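You operate a simulated robot arm through the tools that you are given. There is no shell and no other tool.

You are at the controls of a simulated robot arm. One attempt, no reset.

## Task
Top up the brown dye tank with 100 ml from the brown bottle.
Fine: measure in cup two; bottle capped, cup back, tank lid shut; no spills. Set down upright: brown dye bottle, measuring cup two.

It is judged by the outcome, as a careful person would: the job done as asked, and still so three seconds after it is handed in. It fails if anything else is knocked over, pushed out of place, dropped, spilled or broken. A push-on lid holds only when it is set on centred and level and pressed home; a screw cap is set on level and turned clockwise until tight.

## Robot
A 6-joint arm with a two-finger gripper, fixed in place. Base frame: the origin is on the floor under the middle of its stand, x ahead of it, y to its left, z up; the work surface is at about z = 0.86. Readings come in m, rad, newtons and seconds.
It reaches about 1.572 m from its shoulder. Its first joint turns from -2.897 to 2.897 rad. Payload 2.45 kg.
Tool frame: the origin (TCP) lies between the finger pads and is the grasp point; the fingertips stand 0.02 m ahead of it; z points along the fingers, y is the line along which they close. The gripper opens to 0.14 m; its body begins 0.168 m behind the TCP.
Orientation is that of the tool frame in the base frame, as a unit quaternion [w, x, y, z]. With the fingers straight down and closing along the base's y, the tool's x points along the base's -x, its y along +y and its z along -z.

## Interface
- The arm moves only by the tool play_rows. Its argument "increments" is a list of rows, each a list of 6 numbers: the shift along the tool's x, y, z in mm, then the turn, a rotation vector about the tool's x, y, z in rad. In form: [[dx, dy, dz, ax, ay, az], ...]. A call has 1 to 20 rows; each row shifts and turns the commanded pose from where the row before left it, along the tool's axes as they then stand. "claw" is the finger opening in mm, from 0 to 140, set as the call begins (left out, the last holds). Each row takes 0.2 s and may step no farther than 0.05 m and 0.15 rad from the row before; otherwise, or with a gripper value out of range, the whole call is refused. Where a pose cannot be reached the arm comes as near as it can. A force on the tool above 90 N (or 10 N above the force at the start of the call, whichever is more), or a blocked arm, ends the call early, and 0.2 s more pass. Each finger travels about 0.045 m/s and halts on what it meets, pressing with about 36 N; the grip force reading is that of the motor and also rises with nothing between the fingers. The clock runs only during rows and for 0.2 s after the last one: add rows that do not move to give the fingers time. The reply holds the time, the measured pose of the TCP, the force on the tool along the base axes, the opening and the grip force, in the units named above and with some noise, with the torque about the TCP (base axes, N m) and any sound that the robot's microphone picked up, and new pictures: "show" is both (left out), scene, wrist or none.
- Cameras (640 x 400 px; columns grow to the right, rows downward): "scene" is fixed at [0.0506, 0.6507, 1.5895]; the picture's right is [-0.37, -0.93, 0.00], its down [-0.51, 0.20, -0.84] and it looks along [0.78, -0.31, -0.54] (base axes); focal length 254 px, centre (320, 200). "wrist" rides on the gripper at [0.078, 0.011, -0.209] in the tool frame; the picture's right is [-0.14, 0.99, 0.00], its down [-0.92, -0.13, -0.37] and it looks along [-0.37, -0.05, 0.93] (tool axes); focal length 280 px, centre (320, 200). There is no depth. A picture from a camera that has moved, and an enlarged one, comes with that camera's place and axes in the base frame and with its lens.
- zoom(camera, box): a new picture of the part [left, top, right, bottom] of that camera's present view, enlarged. It takes no simulated time.
- finish_job(): hands the job in; it is judged then, once.

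Places have to be worked out from the pictures, the camera data and where the tool is seen. Open the gripper and draw the arm clear of the work before you hand the job in, unless the task says otherwise.

The tools are called by a JSON object that holds its "fn" and its "kwargs". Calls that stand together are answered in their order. play_rows: Moves the arm, as the interface text tells. Its arguments: {"type":"object","properties":{"increments":{"type":"array","items":{"type":"array","items":{"type":"number"}}},"claw":{"type":"number"},"show":{"type":"string","enum":["both","scene","wrist","none"]}},"required":["increments"]} The other tools are called the same way: zoom (camera, box) takes an enlarged picture of a part of a camera's view; finish_job () hands the job in.

At the start:

```text
clock: 0.0
tool_pos: [0.4825, 0.2954, 1.4503]
tcp_rot: [0.001, 0.0, 1.0, 0.0]
force: [0.2, 0.2, 0.5]
wrist_torque: [-0.04, -0.02, 0.03]
gripper_width: 0.14
grip_force: 0.1
```

scene: 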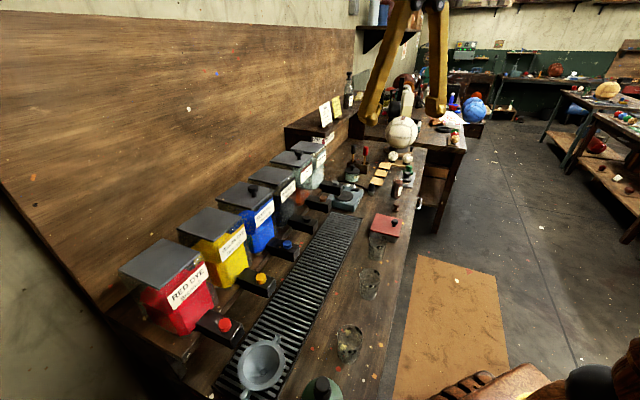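
wrist: 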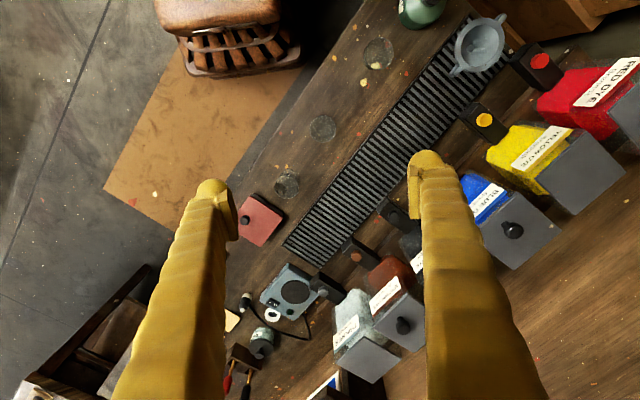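

I start by looking closely at both views to identify the tanks, cups, and the brown bottle.

{"fn": "zoom", "kwargs": {"camera": "scene", "box": [240, 80, 440, 205]}}

{"fn": "zoom", "kwargs": {"camera": "scene", "box": [100, 200, 440, 400]}}

{"fn": "zoom", "kwargs": {"camera": "wrist", "box": [200, 180, 440, 400]}}

{"fn": "zoom", "kwargs": {"camera": "wrist", "box": [220, 0, 640, 260]}}

```text
3.20 times, centred on (340, 142) of scene
camera zoom: at [0.0506, 0.6507, 1.5895], right [-0.37, -0.93, 0.0], down [-0.51, 0.2, -0.84], along [0.78, -0.31, -0.54], focal length 814 px, centre (256, 384)
```

zoom: 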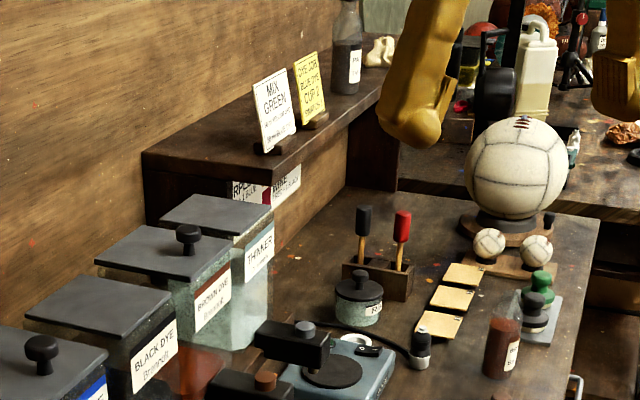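

```text
1.88 times, centred on (270, 300) of scene
camera zoom: at [0.0506, 0.6507, 1.5895], right [-0.37, -0.93, 0.0], down [-0.51, 0.2, -0.84], along [0.78, -0.31, -0.54], focal length 479 px, centre (414, 12)
```

zoom: 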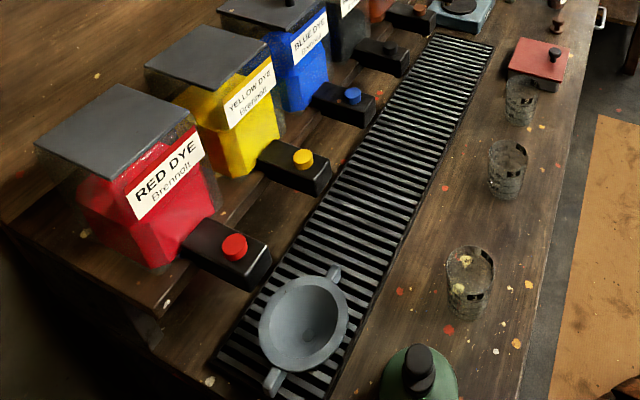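

```text
1.82 times, centred on (320, 290) of wrist
camera zoom: at [0.4049, 0.3077, 1.6584], right [0.14, 0.99, 0.0], down [0.92, -0.13, 0.37], along [0.37, -0.05, -0.93], focal length 510 px, centre (320, 36)
```

zoom: 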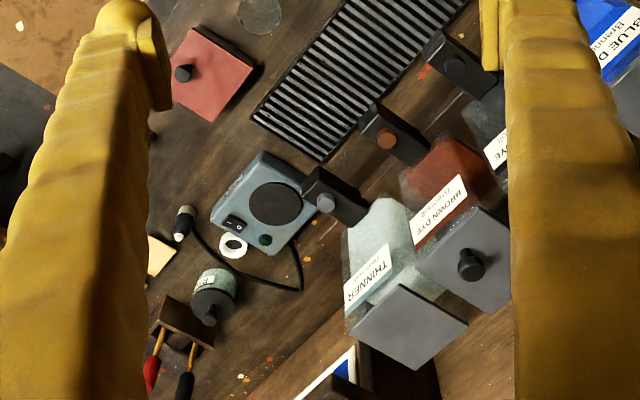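

```text
1.52 times, centred on (430, 130) of wrist
camera zoom: at [0.4049, 0.3077, 1.6584], right [0.14, 0.99, 0.0], down [0.92, -0.13, 0.37], along [0.37, -0.05, -0.93], focal length 427 px, centre (152, 307)
```

zoom: 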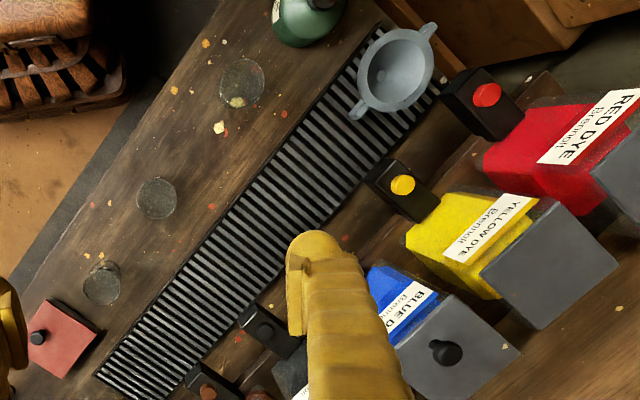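

The brown tank (knob on lid) is between black and thinner, and a brown bottle sits at the far edge. I zoom in further for detail on the cups, bottle and notes.

{"fn": "zoom", "kwargs": {"camera": "scene", "box": [360, 140, 440, 190]}}

{"fn": "zoom", "kwargs": {"camera": "scene", "box": [320, 220, 416, 280]}}

{"fn": "zoom", "kwargs": {"camera": "scene", "box": [330, 240, 410, 310]}}

{"fn": "zoom", "kwargs": {"camera": "scene", "box": [310, 310, 400, 370]}}

{"fn": "zoom", "kwargs": {"camera": "scene", "box": [310, 90, 360, 130]}}

{"fn": "zoom", "kwargs": {"camera": "scene", "box": [265, 130, 365, 210]}}

{"fn": "zoom", "kwargs": {"camera": "wrist", "box": [260, 100, 350, 200]}}

```text
8.00 times, centred on (400, 165) of scene
camera zoom: at [0.0506, 0.6507, 1.5895], right [-0.37, -0.93, 0.0], down [-0.51, 0.2, -0.84], along [0.78, -0.31, -0.54], focal length 2035 px, centre (-320, 480)
```

zoom: 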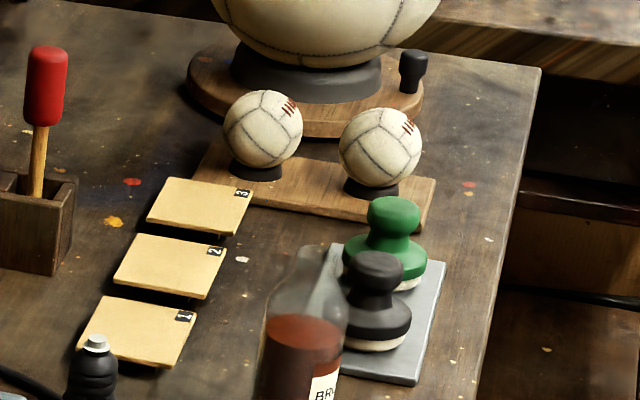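

```text
6.67 times, centred on (368, 250) of scene
camera zoom: at [0.0506, 0.6507, 1.5895], right [-0.37, -0.93, 0.0], down [-0.51, 0.2, -0.84], along [0.78, -0.31, -0.54], focal length 1696 px, centre (0, -133)
```

zoom: 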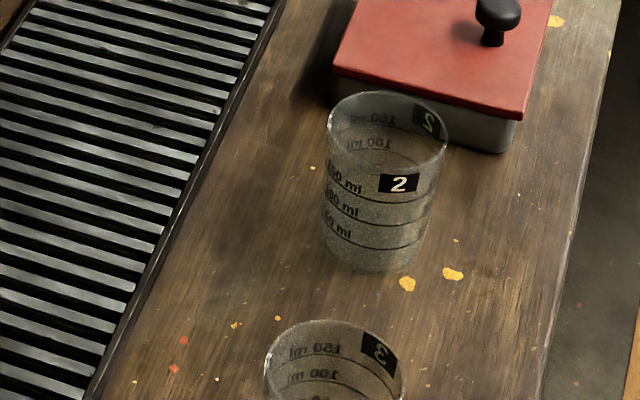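

```text
5.71 times, centred on (370, 275) of scene
camera zoom: at [0.0506, 0.6507, 1.5895], right [-0.37, -0.93, 0.0], down [-0.51, 0.2, -0.84], along [0.78, -0.31, -0.54], focal length 1453 px, centre (34, -229)
```

zoom: 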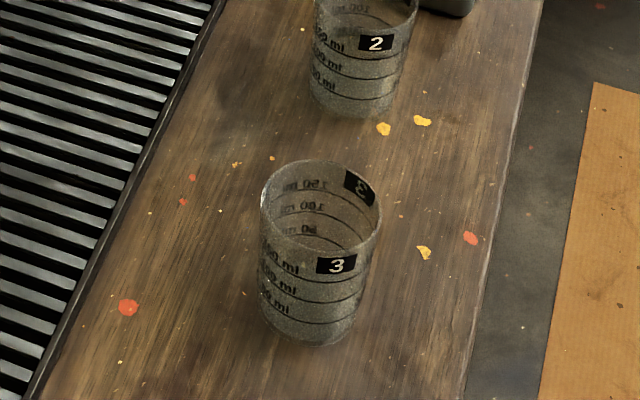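

```text
6.67 times, centred on (355, 340) of scene
camera zoom: at [0.0506, 0.6507, 1.5895], right [-0.37, -0.93, 0.0], down [-0.51, 0.2, -0.84], along [0.78, -0.31, -0.54], focal length 1696 px, centre (87, -733)
```

zoom: 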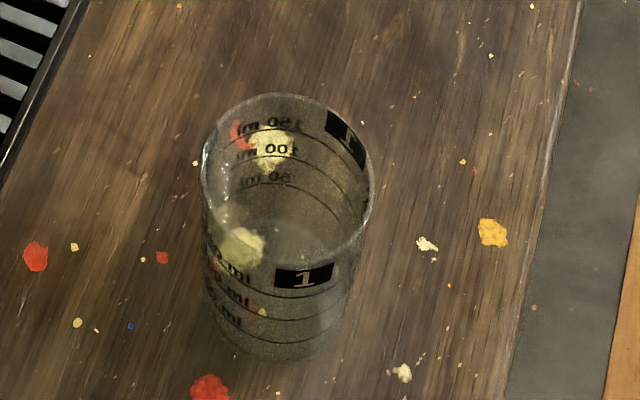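

```text
10.00 times, centred on (335, 110) of scene
camera zoom: at [0.0506, 0.6507, 1.5895], right [-0.37, -0.93, 0.0], down [-0.51, 0.2, -0.84], along [0.78, -0.31, -0.54], focal length 2543 px, centre (170, 1100)
```

zoom: 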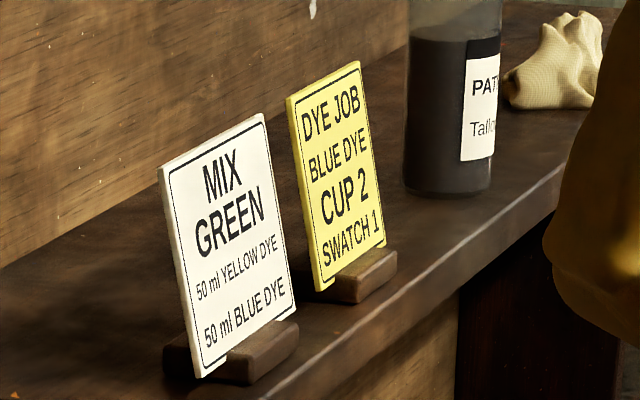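

```text
5.00 times, centred on (315, 170) of scene
camera zoom: at [0.0506, 0.6507, 1.5895], right [-0.37, -0.93, 0.0], down [-0.51, 0.2, -0.84], along [0.78, -0.31, -0.54], focal length 1272 px, centre (345, 350)
```

zoom: 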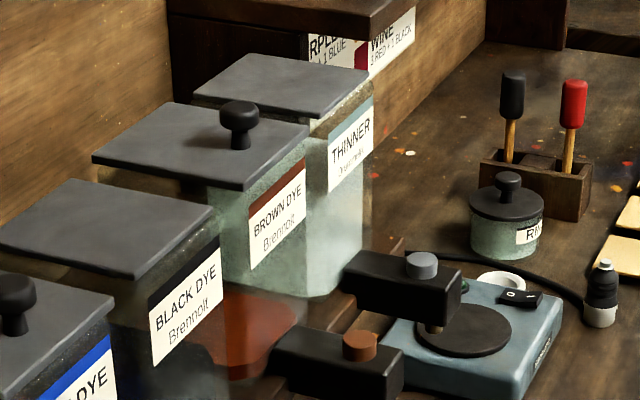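

```text
4.00 times, centred on (305, 150) of wrist
camera zoom: at [0.4049, 0.3077, 1.6584], right [0.14, 0.99, 0.0], down [0.92, -0.13, 0.37], along [0.37, -0.05, -0.93], focal length 1122 px, centre (380, 400)
```

zoom: 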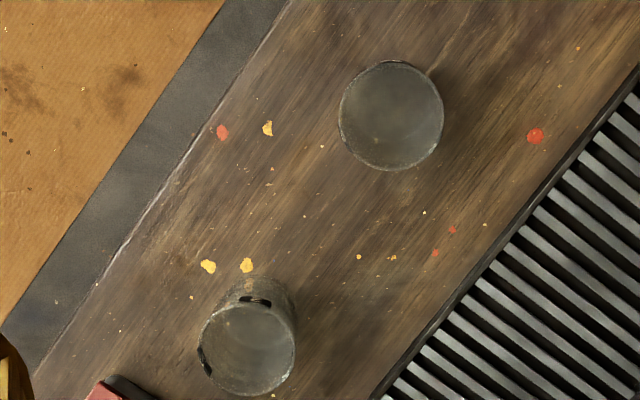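

{"fn": "zoom", "kwargs": {"camera": "scene", "box": [370, 165, 430, 215]}}

{"fn": "zoom", "kwargs": {"camera": "scene", "box": [330, 200, 430, 270]}}

{"fn": "zoom", "kwargs": {"camera": "wrist", "box": [180, 160, 420, 300]}}

```text
8.00 times, centred on (400, 190) of scene
camera zoom: at [0.0506, 0.6507, 1.5895], right [-0.37, -0.93, 0.0], down [-0.51, 0.2, -0.84], along [0.78, -0.31, -0.54], focal length 2035 px, centre (-320, 280)
```

zoom: 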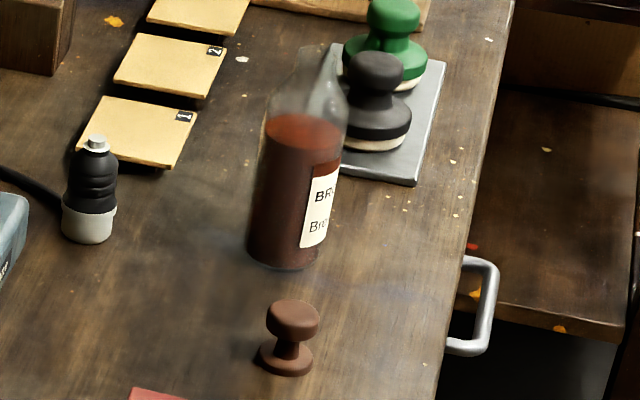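

```text
5.71 times, centred on (380, 235) of scene
camera zoom: at [0.0506, 0.6507, 1.5895], right [-0.37, -0.93, 0.0], down [-0.51, 0.2, -0.84], along [0.78, -0.31, -0.54], focal length 1453 px, centre (-23, 0)
```

zoom: 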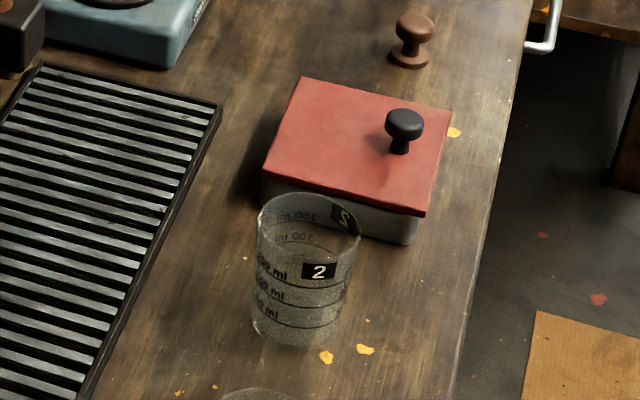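

```text
2.67 times, centred on (300, 230) of wrist
camera zoom: at [0.4049, 0.3077, 1.6584], right [0.14, 0.99, 0.0], down [0.92, -0.13, 0.37], along [0.37, -0.05, -0.93], focal length 748 px, centre (373, 120)
```

zoom: 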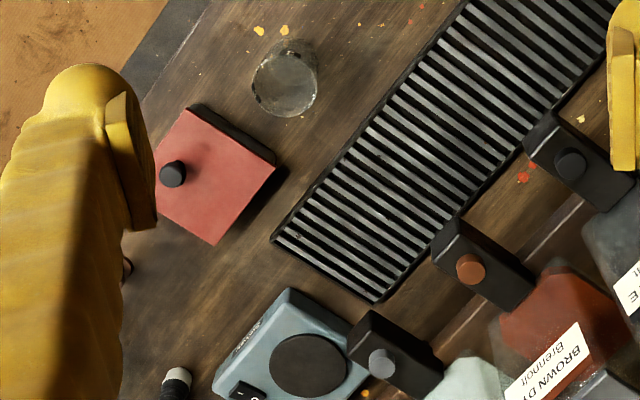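

Cup 2 is at about (0.63, 0.18), the brown bottle (open) at about (0.99, -0.16), its brown cap next to it at about (0.88, -0.09), and the brown tank lid knob near (0.88, 0.41, 1.2). The table edge runs at 45°, so I rotate the wrist by 135° (camera outward/up for side grasps) and check that it's reachable.

{"fn": "play_rows", "kwargs": {"increments": [[0, 0, 0, 0, 0, 0.14726], [0, 0, 0, 0, 0, 0.14726], [0, 0, 0, 0, 0, 0.14726], [0, 0, 0, 0, 0, 0.14726], [0, 0, 0, 0, 0, 0.14726], [0, 0, 0, 0, 0, 0.14726], [0, 0, 0, 0, 0, 0.14726], [0, 0, 0, 0, 0, 0.14726], [0, 0, 0, 0, 0, 0.14726], [0, 0, 0, 0, 0, 0.14726], [0, 0, 0, 0, 0, 0.14726], [0, 0, 0, 0, 0, 0.14726], [0, 0, 0, 0, 0, 0.14726], [0, 0, 0, 0, 0, 0.14726], [0, 0, 0, 0, 0, 0.14726], [0, 0, 0, 0, 0, 0.14726]], "claw": 140}}

```text
clock: 3.4
tool_pos: [0.4828, 0.2954, 1.4505]
tcp_rot: [0.0, 0.924, 0.382, 0.0]
force: [0.2, 0.5, 1.3]
wrist_torque: [0.02, 0.0, 0.0]
gripper_width: 0.14
grip_force: 0.0
camera wrist: at [0.546, 0.3443, 1.6583], right [0.6, -0.8, 0.0], down [-0.74, -0.56, 0.37], along [-0.29, -0.22, -0.93], focal length 280 px, centre (320, 200)
```

scene: 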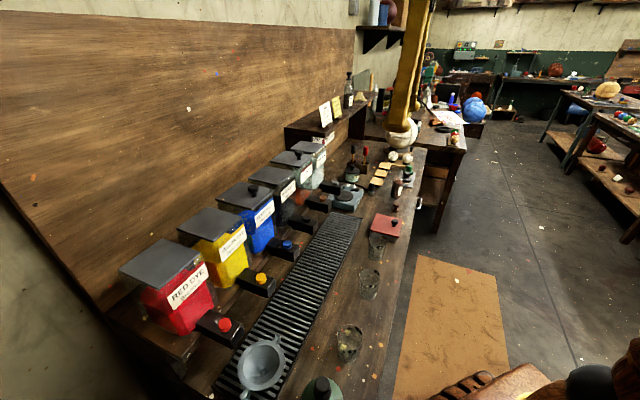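
wrist: 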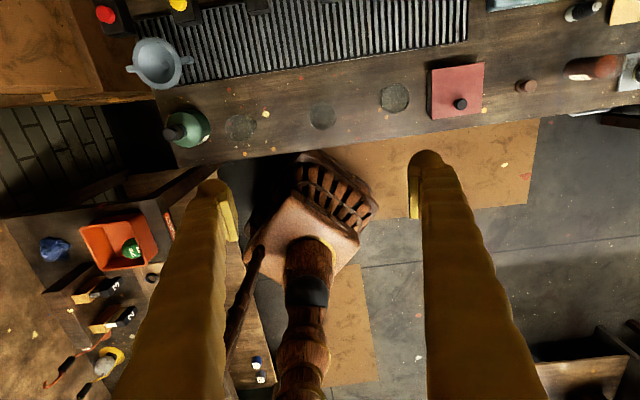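

The 180°-flipped wrist works: tool x now points into the table (n), tool y along the table to the right (e). I move over toward the bottle and pitch the tool forward to look at the bottle and cap closely.

{"fn": "play_rows", "kwargs": {"increments": [[-6.7, 41, 16.7, 0, 0, 0], [-6.7, 41, 16.7, 0, 0, 0], [-6.7, 41, 16.7, 0, 0, 0], [-6.7, 41, 16.7, 0, 0, 0], [-6.7, 41, 16.7, 0, 0, 0], [-6.7, 41, 16.7, 0, 0, 0], [-6.7, 41, 16.7, 0, 0, 0], [-6.7, 41, 16.7, 0, 0, 0], [-6.7, 41, 16.7, 0, 0, 0], [-6.7, 41, 16.7, 0, 0, 0], [-6.7, 41, 16.7, 0, 0, 0], [-6.7, 41, 16.7, 0, 0, 0], [-6.7, 41, 16.7, 0, 0, 0], [-6.7, 41, 16.7, 0, 0, 0], [-6.7, 41, 16.7, 0, 0, 0], [0, 0, 0, 0, 0.15, 0], [0, 0, 0, 0, 0.15, 0], [0, 0, 0, 0, 0.15, 0], [0, 0, 0, 0, 0.15, 0], [0, 0, 0, 0, 0.15, 0]]}}

```text
clock: 7.6
tool_pos: [0.8475, -0.2101, 1.2003]
tcp_rot: [-0.139, 0.859, 0.355, 0.34]
force: [-0.9, 0.1, -0.2]
wrist_torque: [-0.02, 0.02, 0.02]
gripper_width: 0.1399
grip_force: 0.1
camera wrist: at [0.7942, -0.2772, 1.405], right [0.63, -0.77, -0.09], down [-0.74, -0.56, -0.36], along [0.23, 0.3, -0.93], focal length 280 px, centre (320, 200)
```

scene: 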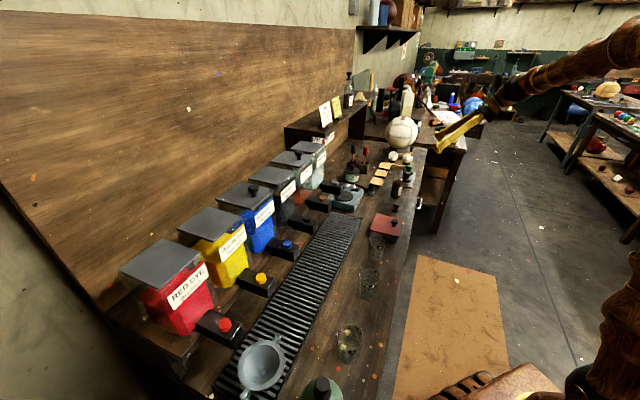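
wrist: 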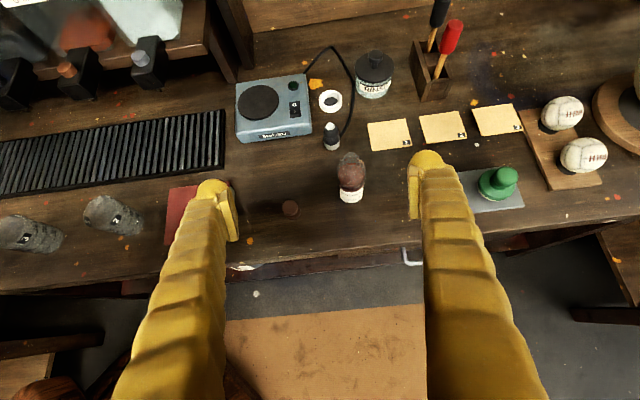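

I zoom in on the bottle and the cap in the wrist view.

{"fn": "zoom", "kwargs": {"camera": "wrist", "box": [260, 130, 400, 230]}}

{"fn": "zoom", "kwargs": {"camera": "scene", "box": [370, 160, 430, 220]}}

```text
4.00 times, centred on (330, 180) of wrist
camera zoom: at [0.7942, -0.2772, 1.405], right [0.63, -0.77, -0.09], down [-0.74, -0.56, -0.36], along [0.23, 0.3, -0.93], focal length 1122 px, centre (280, 280)
```

zoom: 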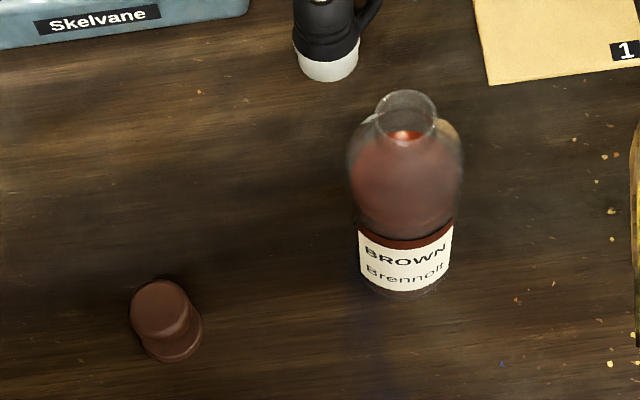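

```text
6.67 times, centred on (400, 190) of scene
camera zoom: at [0.0506, 0.6507, 1.5895], right [-0.37, -0.93, 0.0], down [-0.51, 0.2, -0.84], along [0.78, -0.31, -0.54], focal length 1696 px, centre (-213, 267)
```

zoom: 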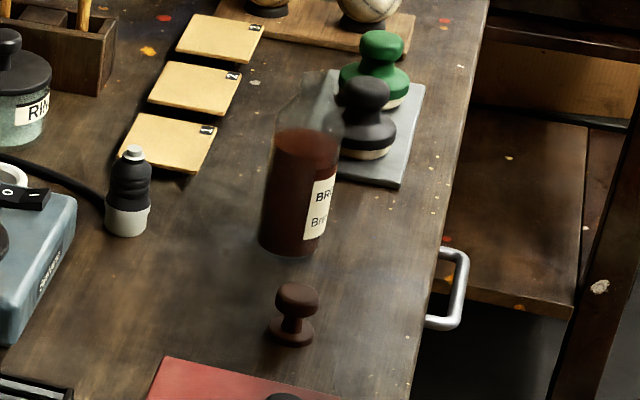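

The bottle looks like a ~50 mm body, ~150 mm tall, at about (0.978, -0.144); the cap is a knob with flange. I level the tool to horizontal (pointing into the table), narrow the fingers to 90 mm, and drop to in front of the bottle outside the table edge.

{"fn": "play_rows", "kwargs": {"increments": [[0, 0, 0, 0, 0.1368, 0], [0, 0, 0, 0, 0.1368, 0], [0, 0, 0, 0, 0.1368, 0], [0, 0, 0, 0, 0.1368, 0], [0, 0, 0, 0, 0.1368, 0], [0, 0, 0, 0, 0.1368, 0], [-34, 5.7, -7, 0, 0, 0], [-34, 5.7, -7, 0, 0, 0], [-34, 5.7, -7, 0, 0, 0], [-34, 5.7, -7, 0, 0, 0], [-34, 5.7, -7, 0, 0, 0], [-34, 5.7, -7, 0, 0, 0], [-34, 5.7, -7, 0, 0, 0], [-34, 5.7, -7, 0, 0, 0]], "claw": 90}}

```text
clock: 10.6
tool_pos: [0.8388, -0.2819, 0.927]
tcp_rot: [-0.272, 0.652, 0.271, 0.653]
force: [-0.1, -0.5, 0.2]
wrist_torque: [-0.02, 0.04, -0.04]
gripper_width: 0.09
grip_force: 0.1
camera wrist: at [0.699, -0.4365, 1.0043], right [0.7, -0.7, -0.14], down [-0.35, -0.17, -0.92], along [0.62, 0.69, -0.37], focal length 280 px, centre (320, 200)
```

scene: 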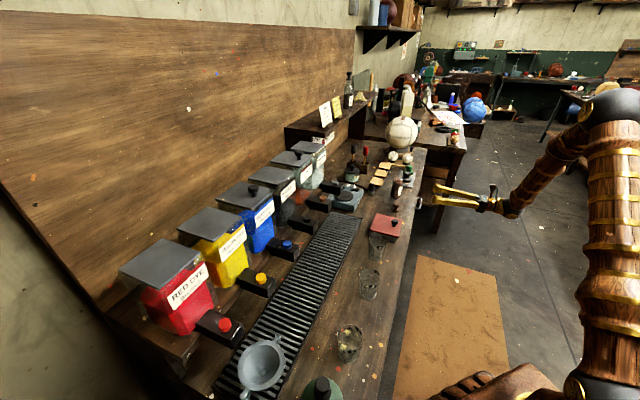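
wrist: 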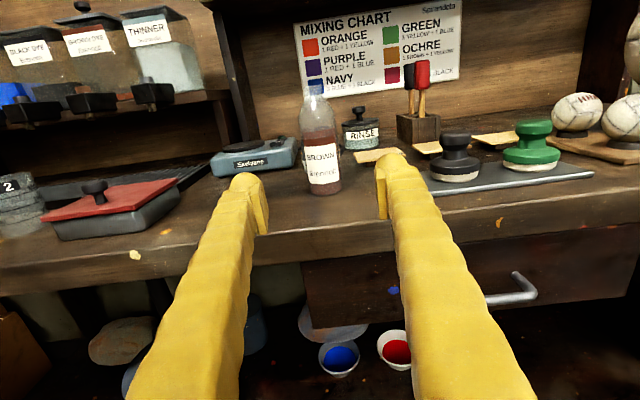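

The gripper is level and in front of the bottle. I zoom to check alignment.

{"fn": "zoom", "kwargs": {"camera": "wrist", "box": [230, 70, 420, 220]}}

{"fn": "zoom", "kwargs": {"camera": "wrist", "box": [0, 0, 240, 150]}}

{"fn": "zoom", "kwargs": {"camera": "scene", "box": [360, 150, 540, 260]}}

```text
2.67 times, centred on (325, 145) of wrist
camera zoom: at [0.699, -0.4365, 1.0043], right [0.7, -0.7, -0.14], down [-0.35, -0.17, -0.92], along [0.62, 0.69, -0.37], focal length 748 px, centre (307, 347)
```

zoom: 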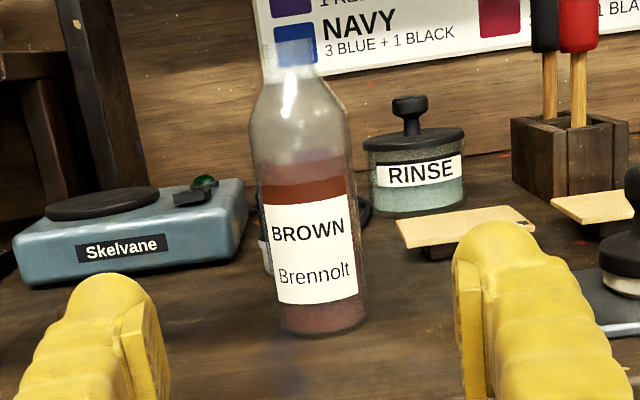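

```text
2.67 times, centred on (120, 75) of wrist
camera zoom: at [0.699, -0.4365, 1.0043], right [0.7, -0.7, -0.14], down [-0.35, -0.17, -0.92], along [0.62, 0.69, -0.37], focal length 748 px, centre (853, 533)
```

zoom: 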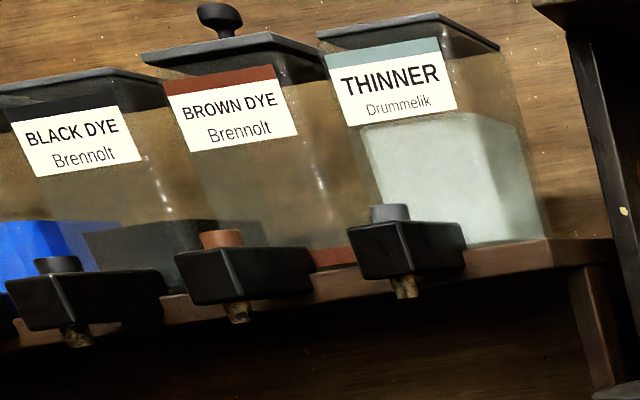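

```text
3.56 times, centred on (450, 205) of scene
camera zoom: at [0.0506, 0.6507, 1.5895], right [-0.37, -0.93, 0.0], down [-0.51, 0.2, -0.84], along [0.78, -0.31, -0.54], focal length 904 px, centre (-142, 182)
```

zoom: 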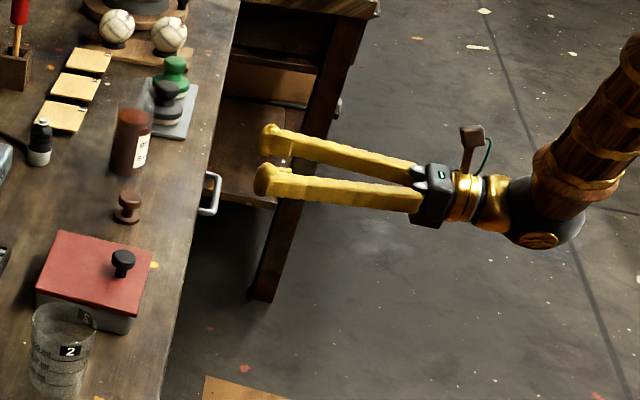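

Bottle axis measured at e≈0.793, n≈0.588 (base ≈0.976, -0.145), mouth at z≈1.010, and the gripper is already centred on it laterally. I advance 194 mm along the tool axis so that the pads surround the body.

{"fn": "play_rows", "kwargs": {"increments": [[-1.2, 0, 38, 0, 0, 0], [-1.2, 0, 38, 0, 0, 0], [-1.2, 0, 38, 0, 0, 0], [-1.2, 0, 40, 0, 0, 0], [-1.2, 0, 40, 0, 0, 0], [0, 0, 0, 0, 0, 0]], "claw": 90}}

```text
clock: 12.0
tool_pos: [0.977, -0.146, 0.9221]
tcp_rot: [-0.271, 0.653, 0.271, 0.653]
force: [0.2, -1.1, -0.9]
wrist_torque: [-0.01, 0.0, -0.01]
gripper_width: 0.0901
grip_force: 0.0
camera wrist: at [0.8368, -0.3003, 0.9992], right [0.7, -0.7, -0.14], down [-0.35, -0.17, -0.92], along [0.62, 0.69, -0.37], focal length 280 px, centre (320, 200)
```

scene: 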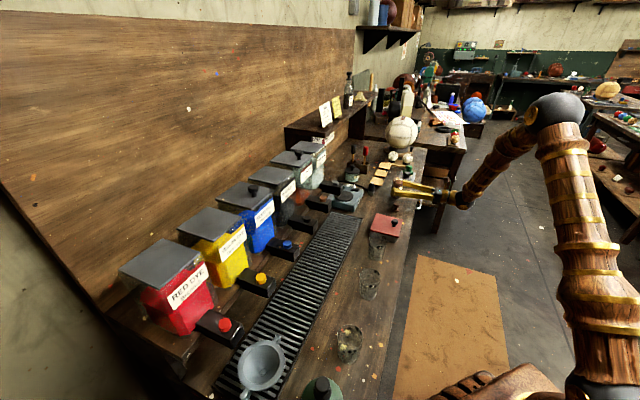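
wrist: 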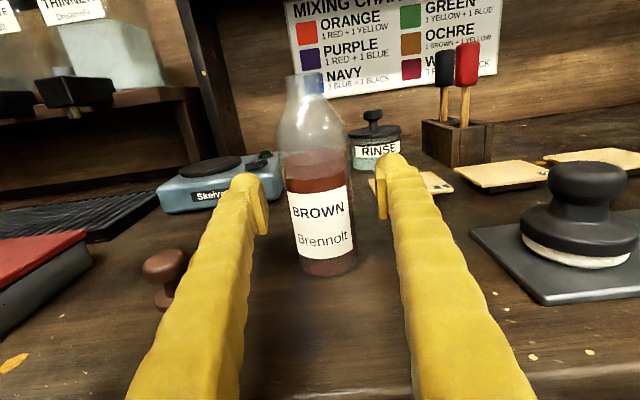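

The bottle axis is at n≈0.59, e≈0.794, matching the TCP (n 0.5875, e 0.794). I close the fingers on the body.

{"fn": "play_rows", "kwargs": {"increments": [[0, 0, 0, 0, 0, 0], [0, 0, 0, 0, 0, 0], [0, 0, 0, 0, 0, 0], [0, 0, 0, 0, 0, 0], [0, 0, 0, 0, 0, 0]], "claw": 0}}

```text
clock: 13.2
tool_pos: [0.9765, -0.1468, 0.922]
tcp_rot: [-0.271, 0.653, 0.271, 0.653]
force: [-1.0, -0.5, 1.2]
wrist_torque: [-0.01, 0.06, 0.07]
gripper_width: 0.0492
grip_force: 35.7
camera wrist: at [0.8366, -0.3004, 0.9991], right [0.7, -0.7, -0.14], down [-0.35, -0.17, -0.92], along [0.62, 0.69, -0.37], focal length 280 px, centre (320, 200)
```

scene: 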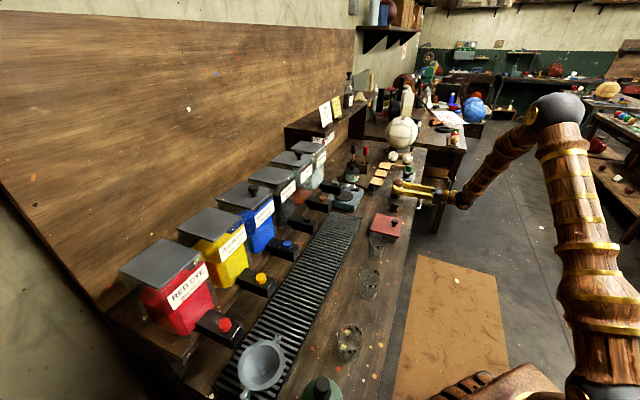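
wrist: 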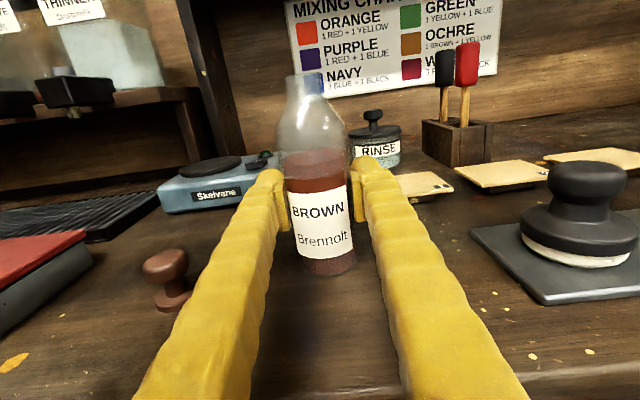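

Gripped at 49 mm with 36 N. I lift the bottle gently by 150 mm and pause to weigh it.

{"fn": "play_rows", "kwargs": {"increments": [[5, 0, 0, 0, 0, 0], [12, 0, 0, 0, 0, 0], [20, 0, 0, 0, 0, 0], [25, 0, 0, 0, 0, 0], [25, 0, 0, 0, 0, 0], [25, 0, 0, 0, 0, 0], [20, 0, 0, 0, 0, 0], [12, 0, 0, 0, 0, 0], [6, 0, 0, 0, 0, 0], [0, 0, 0, 0, 0, 0], [0, 0, 0, 0, 0, 0], [0, 0, 0, 0, 0, 0]]}}

{"fn": "play_rows", "kwargs": {"increments": [[0, 0, 0, 0, 0, 0]], "show": "none"}}

{"fn": "play_rows", "kwargs": {"increments": [[0, 0, 0, 0, 0, 0]], "show": "none"}}

{"fn": "play_rows", "kwargs": {"increments": [[0, 0, 0, 0, 0, 0]], "show": "none"}}

```text
clock: 15.8
tool_pos: [0.9764, -0.1445, 1.0724]
tcp_rot: [-0.271, 0.653, 0.271, 0.653]
force: [-0.9, -0.1, -1.9]
wrist_torque: [0.0, 0.01, 0.03]
gripper_width: 0.0491
grip_force: 35.9
camera wrist: at [0.8369, -0.2995, 1.1488], right [0.7, -0.7, -0.14], down [-0.35, -0.17, -0.92], along [0.62, 0.69, -0.37], focal length 280 px, centre (320, 200)
```

scene: 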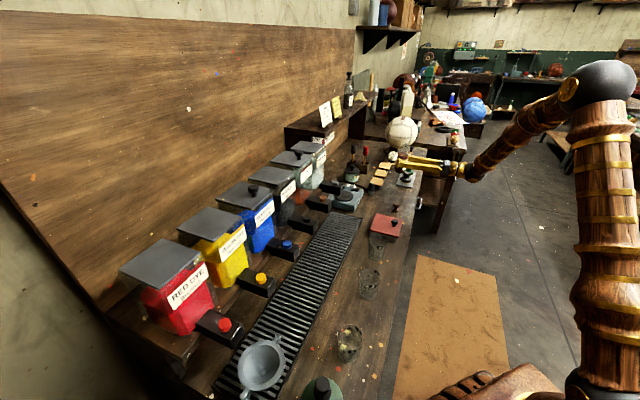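
wrist: 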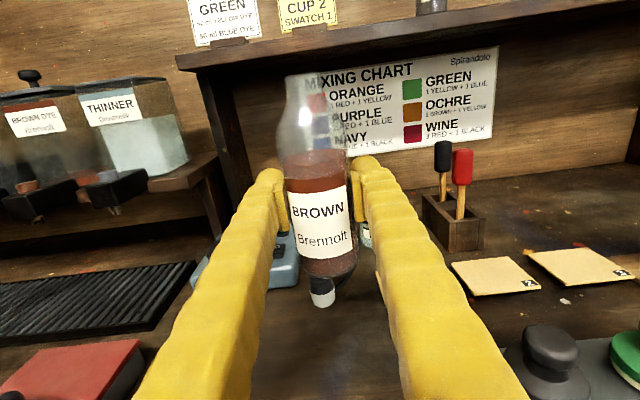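

```text
clock: 16.2
tool_pos: [0.9768, -0.1449, 1.0724]
tcp_rot: [-0.271, 0.653, 0.271, 0.653]
force: [-0.2, 0.2, -2.5]
wrist_torque: [0.01, 0.01, -0.02]
gripper_width: 0.0491
grip_force: 35.9
```

```text
clock: 16.6
tool_pos: [0.9759, -0.1451, 1.0719]
tcp_rot: [-0.27, 0.653, 0.27, 0.654]
force: [0.6, 0.2, -1.9]
wrist_torque: [0.0, -0.05, -0.02]
gripper_width: 0.0491
grip_force: 36.3
```

```text
clock: 17.0
tool_pos: [0.975, -0.1446, 1.0716]
tcp_rot: [-0.271, 0.653, 0.271, 0.654]
force: [-0.3, 0.1, -1.7]
wrist_torque: [-0.04, 0.0, -0.01]
gripper_width: 0.049
grip_force: 36.2
```

The bottle reads roughly 2 N net (about 0.2 kg). I carry it left at constant height, smoothly, toward cup 2.

{"fn": "play_rows", "kwargs": {"increments": [[0, -6, 0, 0, 0, 0], [0, -14, 0, 0, 0, 0], [0, -22, 0, 0, 0, 0], [0, -26, 0, 0, 0, 0], [0, -26, 0, 0, 0, 0], [0, -26, 0, 0, 0, 0], [0, -26, 0, 0, 0, 0], [0, -26, 0, 0, 0, 0], [0, -26, 0, 0, 0, 0], [0, -26, 0, 0, 0, 0], [0, -26, 0, 0, 0, 0], [0, -22, 0, 0, 0, 0], [0, -15, 0, 0, 0, 0], [0, -8, 0, 0, 0, 0], [0, -3, 0, 0, 0, 0], [0, 0, 0, 0, 0, 0], [0, 0, 0, 0, 0, 0]]}}

```text
clock: 20.6
tool_pos: [0.7655, 0.0657, 1.0708]
tcp_rot: [-0.27, 0.653, 0.27, 0.653]
force: [-0.5, -0.2, -2.0]
wrist_torque: [-0.02, 0.01, -0.02]
gripper_width: 0.049
grip_force: 36.1
camera wrist: at [0.6257, -0.0885, 1.149], right [0.7, -0.7, -0.14], down [-0.35, -0.17, -0.92], along [0.62, 0.69, -0.37], focal length 280 px, centre (320, 200)
```

scene: 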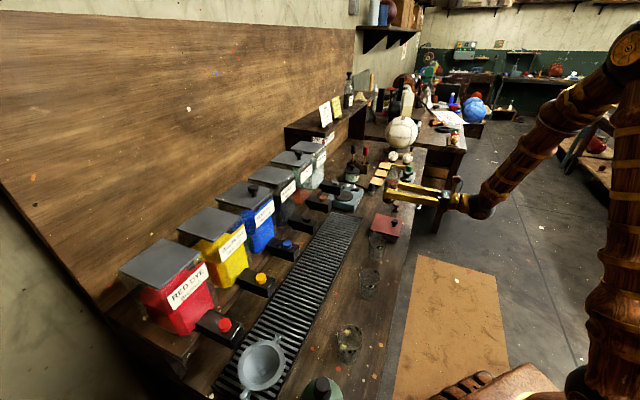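
wrist: 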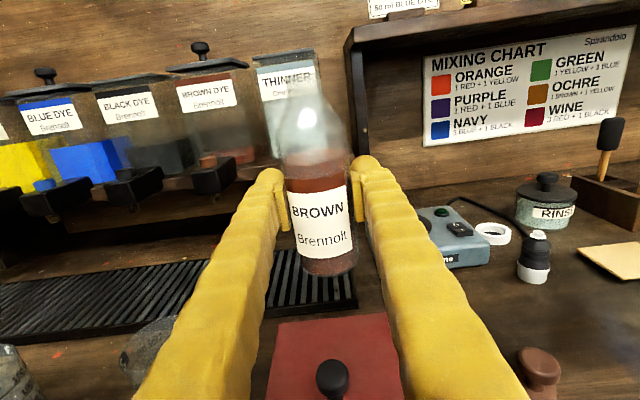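

Cup 2 is hidden behind the left finger. I back off to the right and out a little so the wrist camera can measure the cup precisely.

{"fn": "play_rows", "kwargs": {"increments": [[0, 10, -6, 0, 0, 0], [0, 20, -13, 0, 0, 0], [0, 22, -15, 0, 0, 0], [0, 22, -15, 0, 0, 0], [0, 16, -11, 0, 0, 0], [0, 0, 0, 0, 0, 0]]}}

```text
clock: 22.0
tool_pos: [0.7868, -0.041, 1.071]
tcp_rot: [-0.27, 0.654, 0.271, 0.653]
force: [-0.1, -0.4, -2.1]
wrist_torque: [-0.01, 0.02, -0.02]
gripper_width: 0.0493
grip_force: 35.6
camera wrist: at [0.6473, -0.1953, 1.1495], right [0.7, -0.7, -0.14], down [-0.35, -0.17, -0.92], along [0.62, 0.69, -0.37], focal length 280 px, centre (320, 200)
```

scene: 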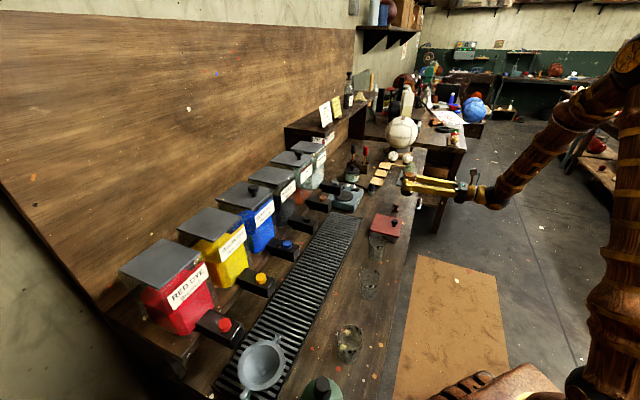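
wrist: 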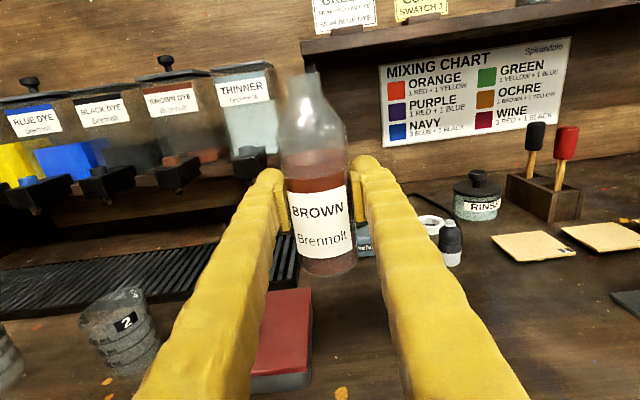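

{"fn": "zoom", "kwargs": {"camera": "wrist", "box": [40, 260, 200, 400]}}

{"fn": "zoom", "kwargs": {"camera": "scene", "box": [350, 200, 430, 270]}}

```text
2.86 times, centred on (120, 330) of wrist
camera zoom: at [0.6473, -0.1953, 1.1495], right [0.7, -0.7, -0.14], down [-0.35, -0.17, -0.92], along [0.62, 0.69, -0.37], focal length 801 px, centre (891, -171)
```

zoom: 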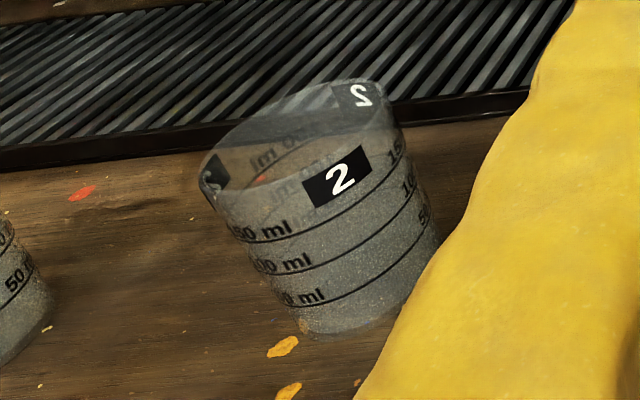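

```text
5.71 times, centred on (390, 235) of scene
camera zoom: at [0.0506, 0.6507, 1.5895], right [-0.37, -0.93, 0.0], down [-0.51, 0.2, -0.84], along [0.78, -0.31, -0.54], focal length 1453 px, centre (-80, 0)
```

zoom: 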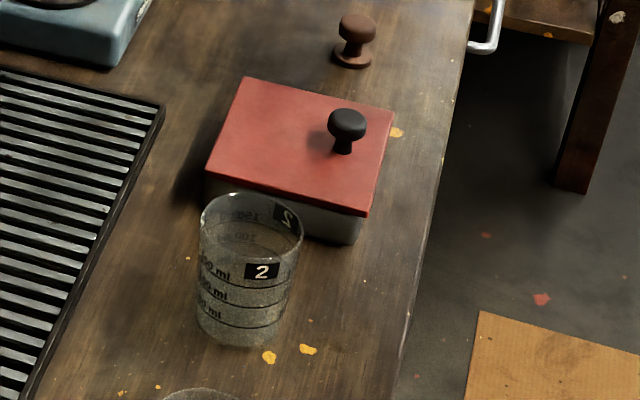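

Cup 2 is measured at about e≈0.312, n≈0.582 with rim at z≈0.945–0.95. I carry the bottle to the right of the cup (e≈0.406, n≈0.582), and lower it to z=1.0, clear of the red box and cup.

{"fn": "play_rows", "kwargs": {"increments": [[0, -8, 3, 0, 0, 0], [0, -18, 6, 0, 0, 0], [0, -25, 8, 0, 0, 0], [0, -26, 8, 0, 0, 0], [0, -26, 8, 0, 0, 0], [0, -26, 8, 0, 0, 0], [0, -24, 7, 0, 0, 0], [0, -17, 4, 0, 0, 0], [0, -9, 3, 0, 0, 0], [0, 0, 0, 0, 0, 0], [-10, 0, 0, 0, 0, 0], [-20, 0, 0, 0, 0, 0], [-22, 0, 0, 0, 0, 0], [-14, 0, 0, 0, 0, 0], [-5, 0, 0, 0, 0, 0], [0, 0, 0, 0, 0, 0]]}}

{"fn": "zoom", "kwargs": {"camera": "scene", "box": [340, 170, 460, 270]}}

```text
clock: 25.4
tool_pos: [0.7023, 0.1243, 1.0018]
tcp_rot: [-0.271, 0.653, 0.271, 0.654]
force: [0.0, -1.2, -1.9]
wrist_torque: [0.02, -0.03, 0.0]
gripper_width: 0.0489
grip_force: 36.0
out of reach, approached as far as the arm can: row 14
camera wrist: at [0.5635, -0.0304, 1.079], right [0.7, -0.7, -0.14], down [-0.35, -0.17, -0.92], along [0.62, 0.69, -0.37], focal length 280 px, centre (320, 200)
```

scene: 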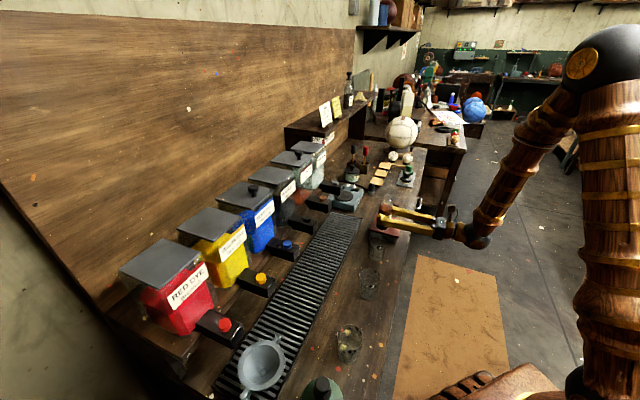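
wrist: 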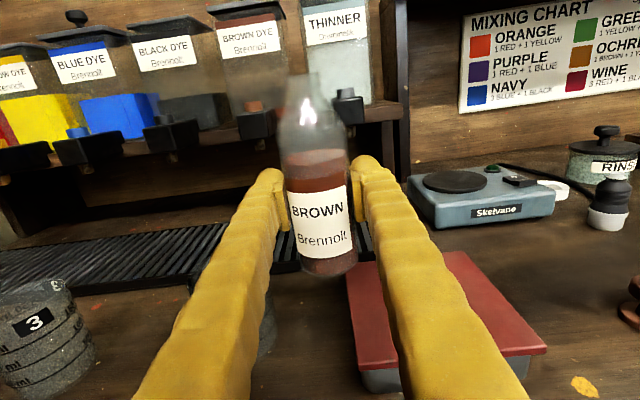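

```text
4.00 times, centred on (400, 220) of scene
camera zoom: at [0.0506, 0.6507, 1.5895], right [-0.37, -0.93, 0.0], down [-0.51, 0.2, -0.84], along [0.78, -0.31, -0.54], focal length 1017 px, centre (0, 120)
```

zoom: 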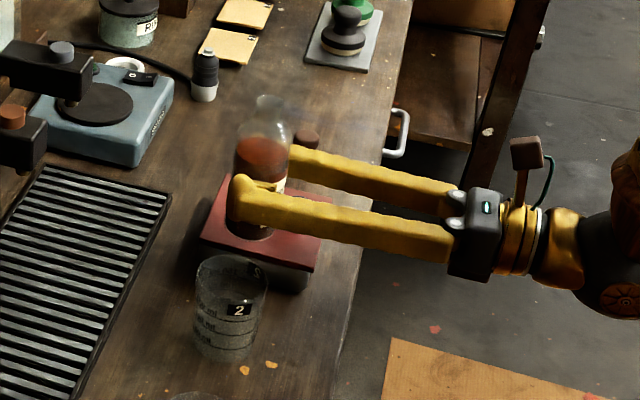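

Bottle is at e≈0.409, n≈0.5845, z≈1.002 with the mouth to the right of the cup (the arm is near a folded limit here, but close enough). I now roll the bottle left by ~46° in place and check.

{"fn": "play_rows", "kwargs": {"increments": [[3, 0, 0, 0, 0, 0], [0, 0, 0, 0, 0, -0.08], [0, 0, 0, 0, 0, -0.12], [0, 0, 0, 0, 0, -0.12], [0, 0, 0, 0, 0, -0.12], [0, 0, 0, 0, 0, -0.12], [0, 0, 0, 0, 0, -0.12], [0, 0, 0, 0, 0, -0.08], [0, 0, 0, 0, 0, -0.04], [0, 0, 0, 0, 0, 0], [0, 0, 0, 0, 0, 0]]}}

{"fn": "zoom", "kwargs": {"camera": "scene", "box": [340, 170, 460, 270]}}

```text
clock: 27.8
tool_pos: [0.7025, 0.1249, 1.0039]
tcp_rot: [0.006, 0.496, 0.504, 0.708]
force: [-0.5, -0.2, -2.4]
wrist_torque: [-0.02, 0.03, 0.0]
gripper_width: 0.0489
grip_force: 35.8
camera wrist: at [0.5212, 0.0118, 1.0657], right [0.56, -0.56, 0.62], down [0.14, -0.67, -0.73], along [0.82, 0.5, -0.29], focal length 280 px, centre (320, 200)
```

scene: 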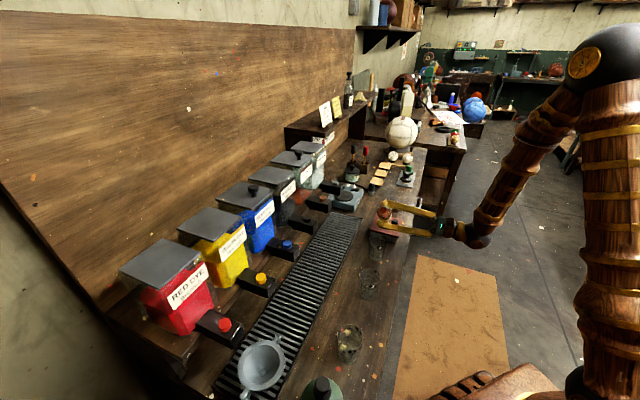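
wrist: 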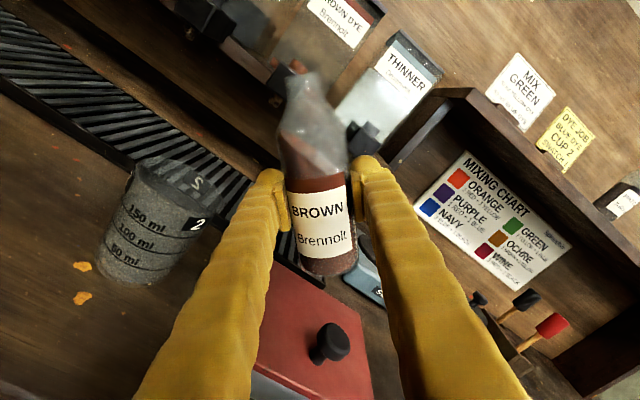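

```text
4.00 times, centred on (400, 220) of scene
camera zoom: at [0.0506, 0.6507, 1.5895], right [-0.37, -0.93, 0.0], down [-0.51, 0.2, -0.84], along [0.78, -0.31, -0.54], focal length 1017 px, centre (0, 120)
```

zoom: 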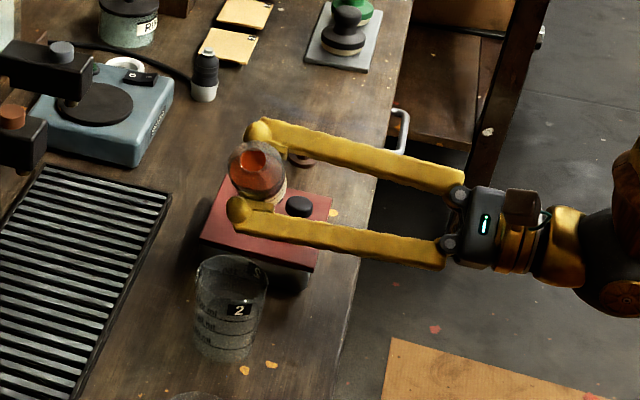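

The rolled view shows the cup and its graduations clearly. I zoom to measure the cup against the tool.

{"fn": "zoom", "kwargs": {"camera": "wrist", "box": [70, 130, 250, 300]}}

```text
2.35 times, centred on (160, 215) of wrist
camera zoom: at [0.5212, 0.0118, 1.0657], right [0.56, -0.56, 0.62], down [0.14, -0.67, -0.73], along [0.82, 0.5, -0.29], focal length 660 px, centre (696, 165)
```

zoom: 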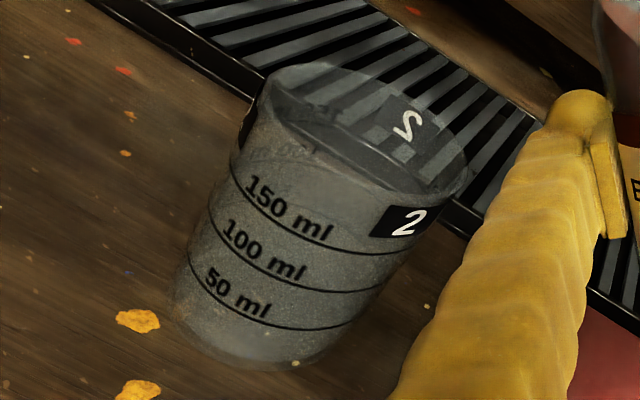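

Cup 2 refined: e≈0.320, n≈0.574, rim z≈0.948. I shift the bottle +6 mm right and 11 mm back, then continue rolling to ~63°.

{"fn": "play_rows", "kwargs": {"increments": [[-2.2, 2.1, -5.5, 0, 0, 0], [-2.1, 2.1, -5.5, 0, 0, 0], [0, 0, 0, 0, 0, -0.05], [0, 0, 0, 0, 0, -0.08], [0, 0, 0, 0, 0, -0.08], [0, 0, 0, 0, 0, -0.06], [0, 0, 0, 0, 0, -0.03], [0, 0, 0, 0, 0, 0]]}}

{"fn": "zoom", "kwargs": {"camera": "scene", "box": [340, 170, 460, 270]}}

```text
clock: 29.6
tool_pos: [0.7012, 0.1123, 1.0047]
tcp_rot: [0.11, 0.415, 0.574, 0.698]
force: [0.2, -0.4, -2.3]
wrist_torque: [0.0, -0.05, 0.04]
gripper_width: 0.0489
grip_force: 35.9
camera wrist: at [0.5066, 0.0109, 1.049], right [0.41, -0.4, 0.82], down [0.28, -0.8, -0.53], along [0.87, 0.45, -0.21], focal length 280 px, centre (320, 200)
```

scene: 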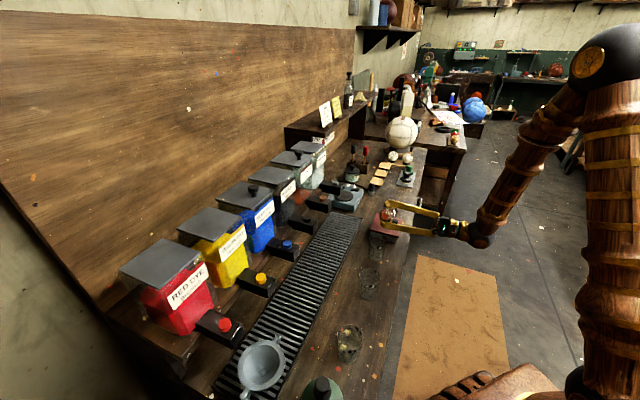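
wrist: 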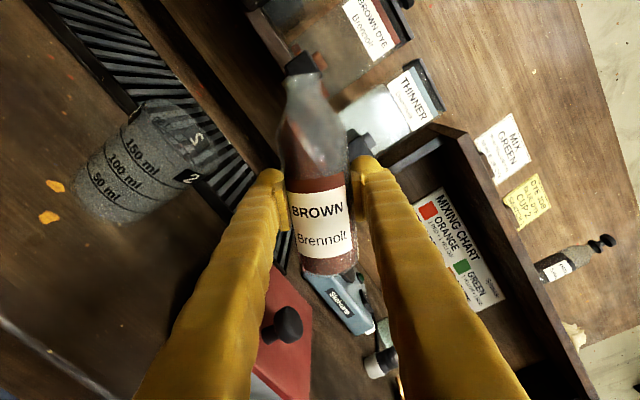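

```text
4.00 times, centred on (400, 220) of scene
camera zoom: at [0.0506, 0.6507, 1.5895], right [-0.37, -0.93, 0.0], down [-0.51, 0.2, -0.84], along [0.78, -0.31, -0.54], focal length 1017 px, centre (0, 120)
```

zoom: 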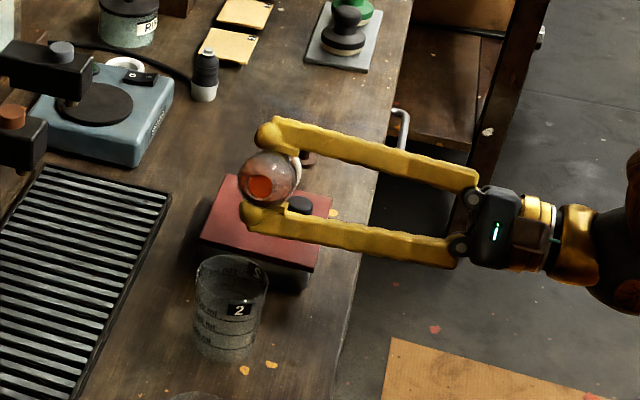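

The mouth is on course to sit over the cup. I zoom on the bottle to see how near the liquid is to the lip.

{"fn": "zoom", "kwargs": {"camera": "wrist", "box": [60, 40, 400, 290]}}

```text
1.60 times, centred on (230, 165) of wrist
camera zoom: at [0.5066, 0.0109, 1.049], right [0.41, -0.4, 0.82], down [0.28, -0.8, -0.53], along [0.87, 0.45, -0.21], focal length 449 px, centre (464, 256)
```

zoom: 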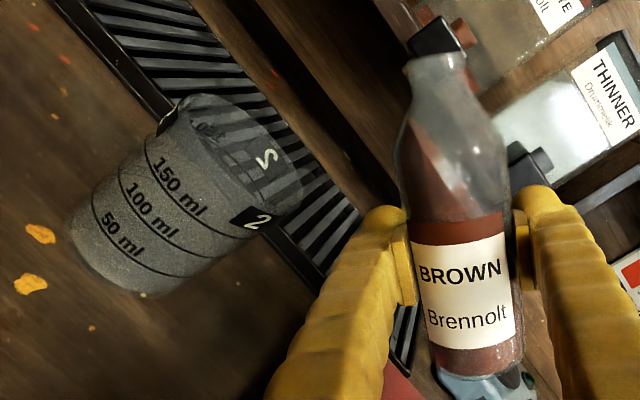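

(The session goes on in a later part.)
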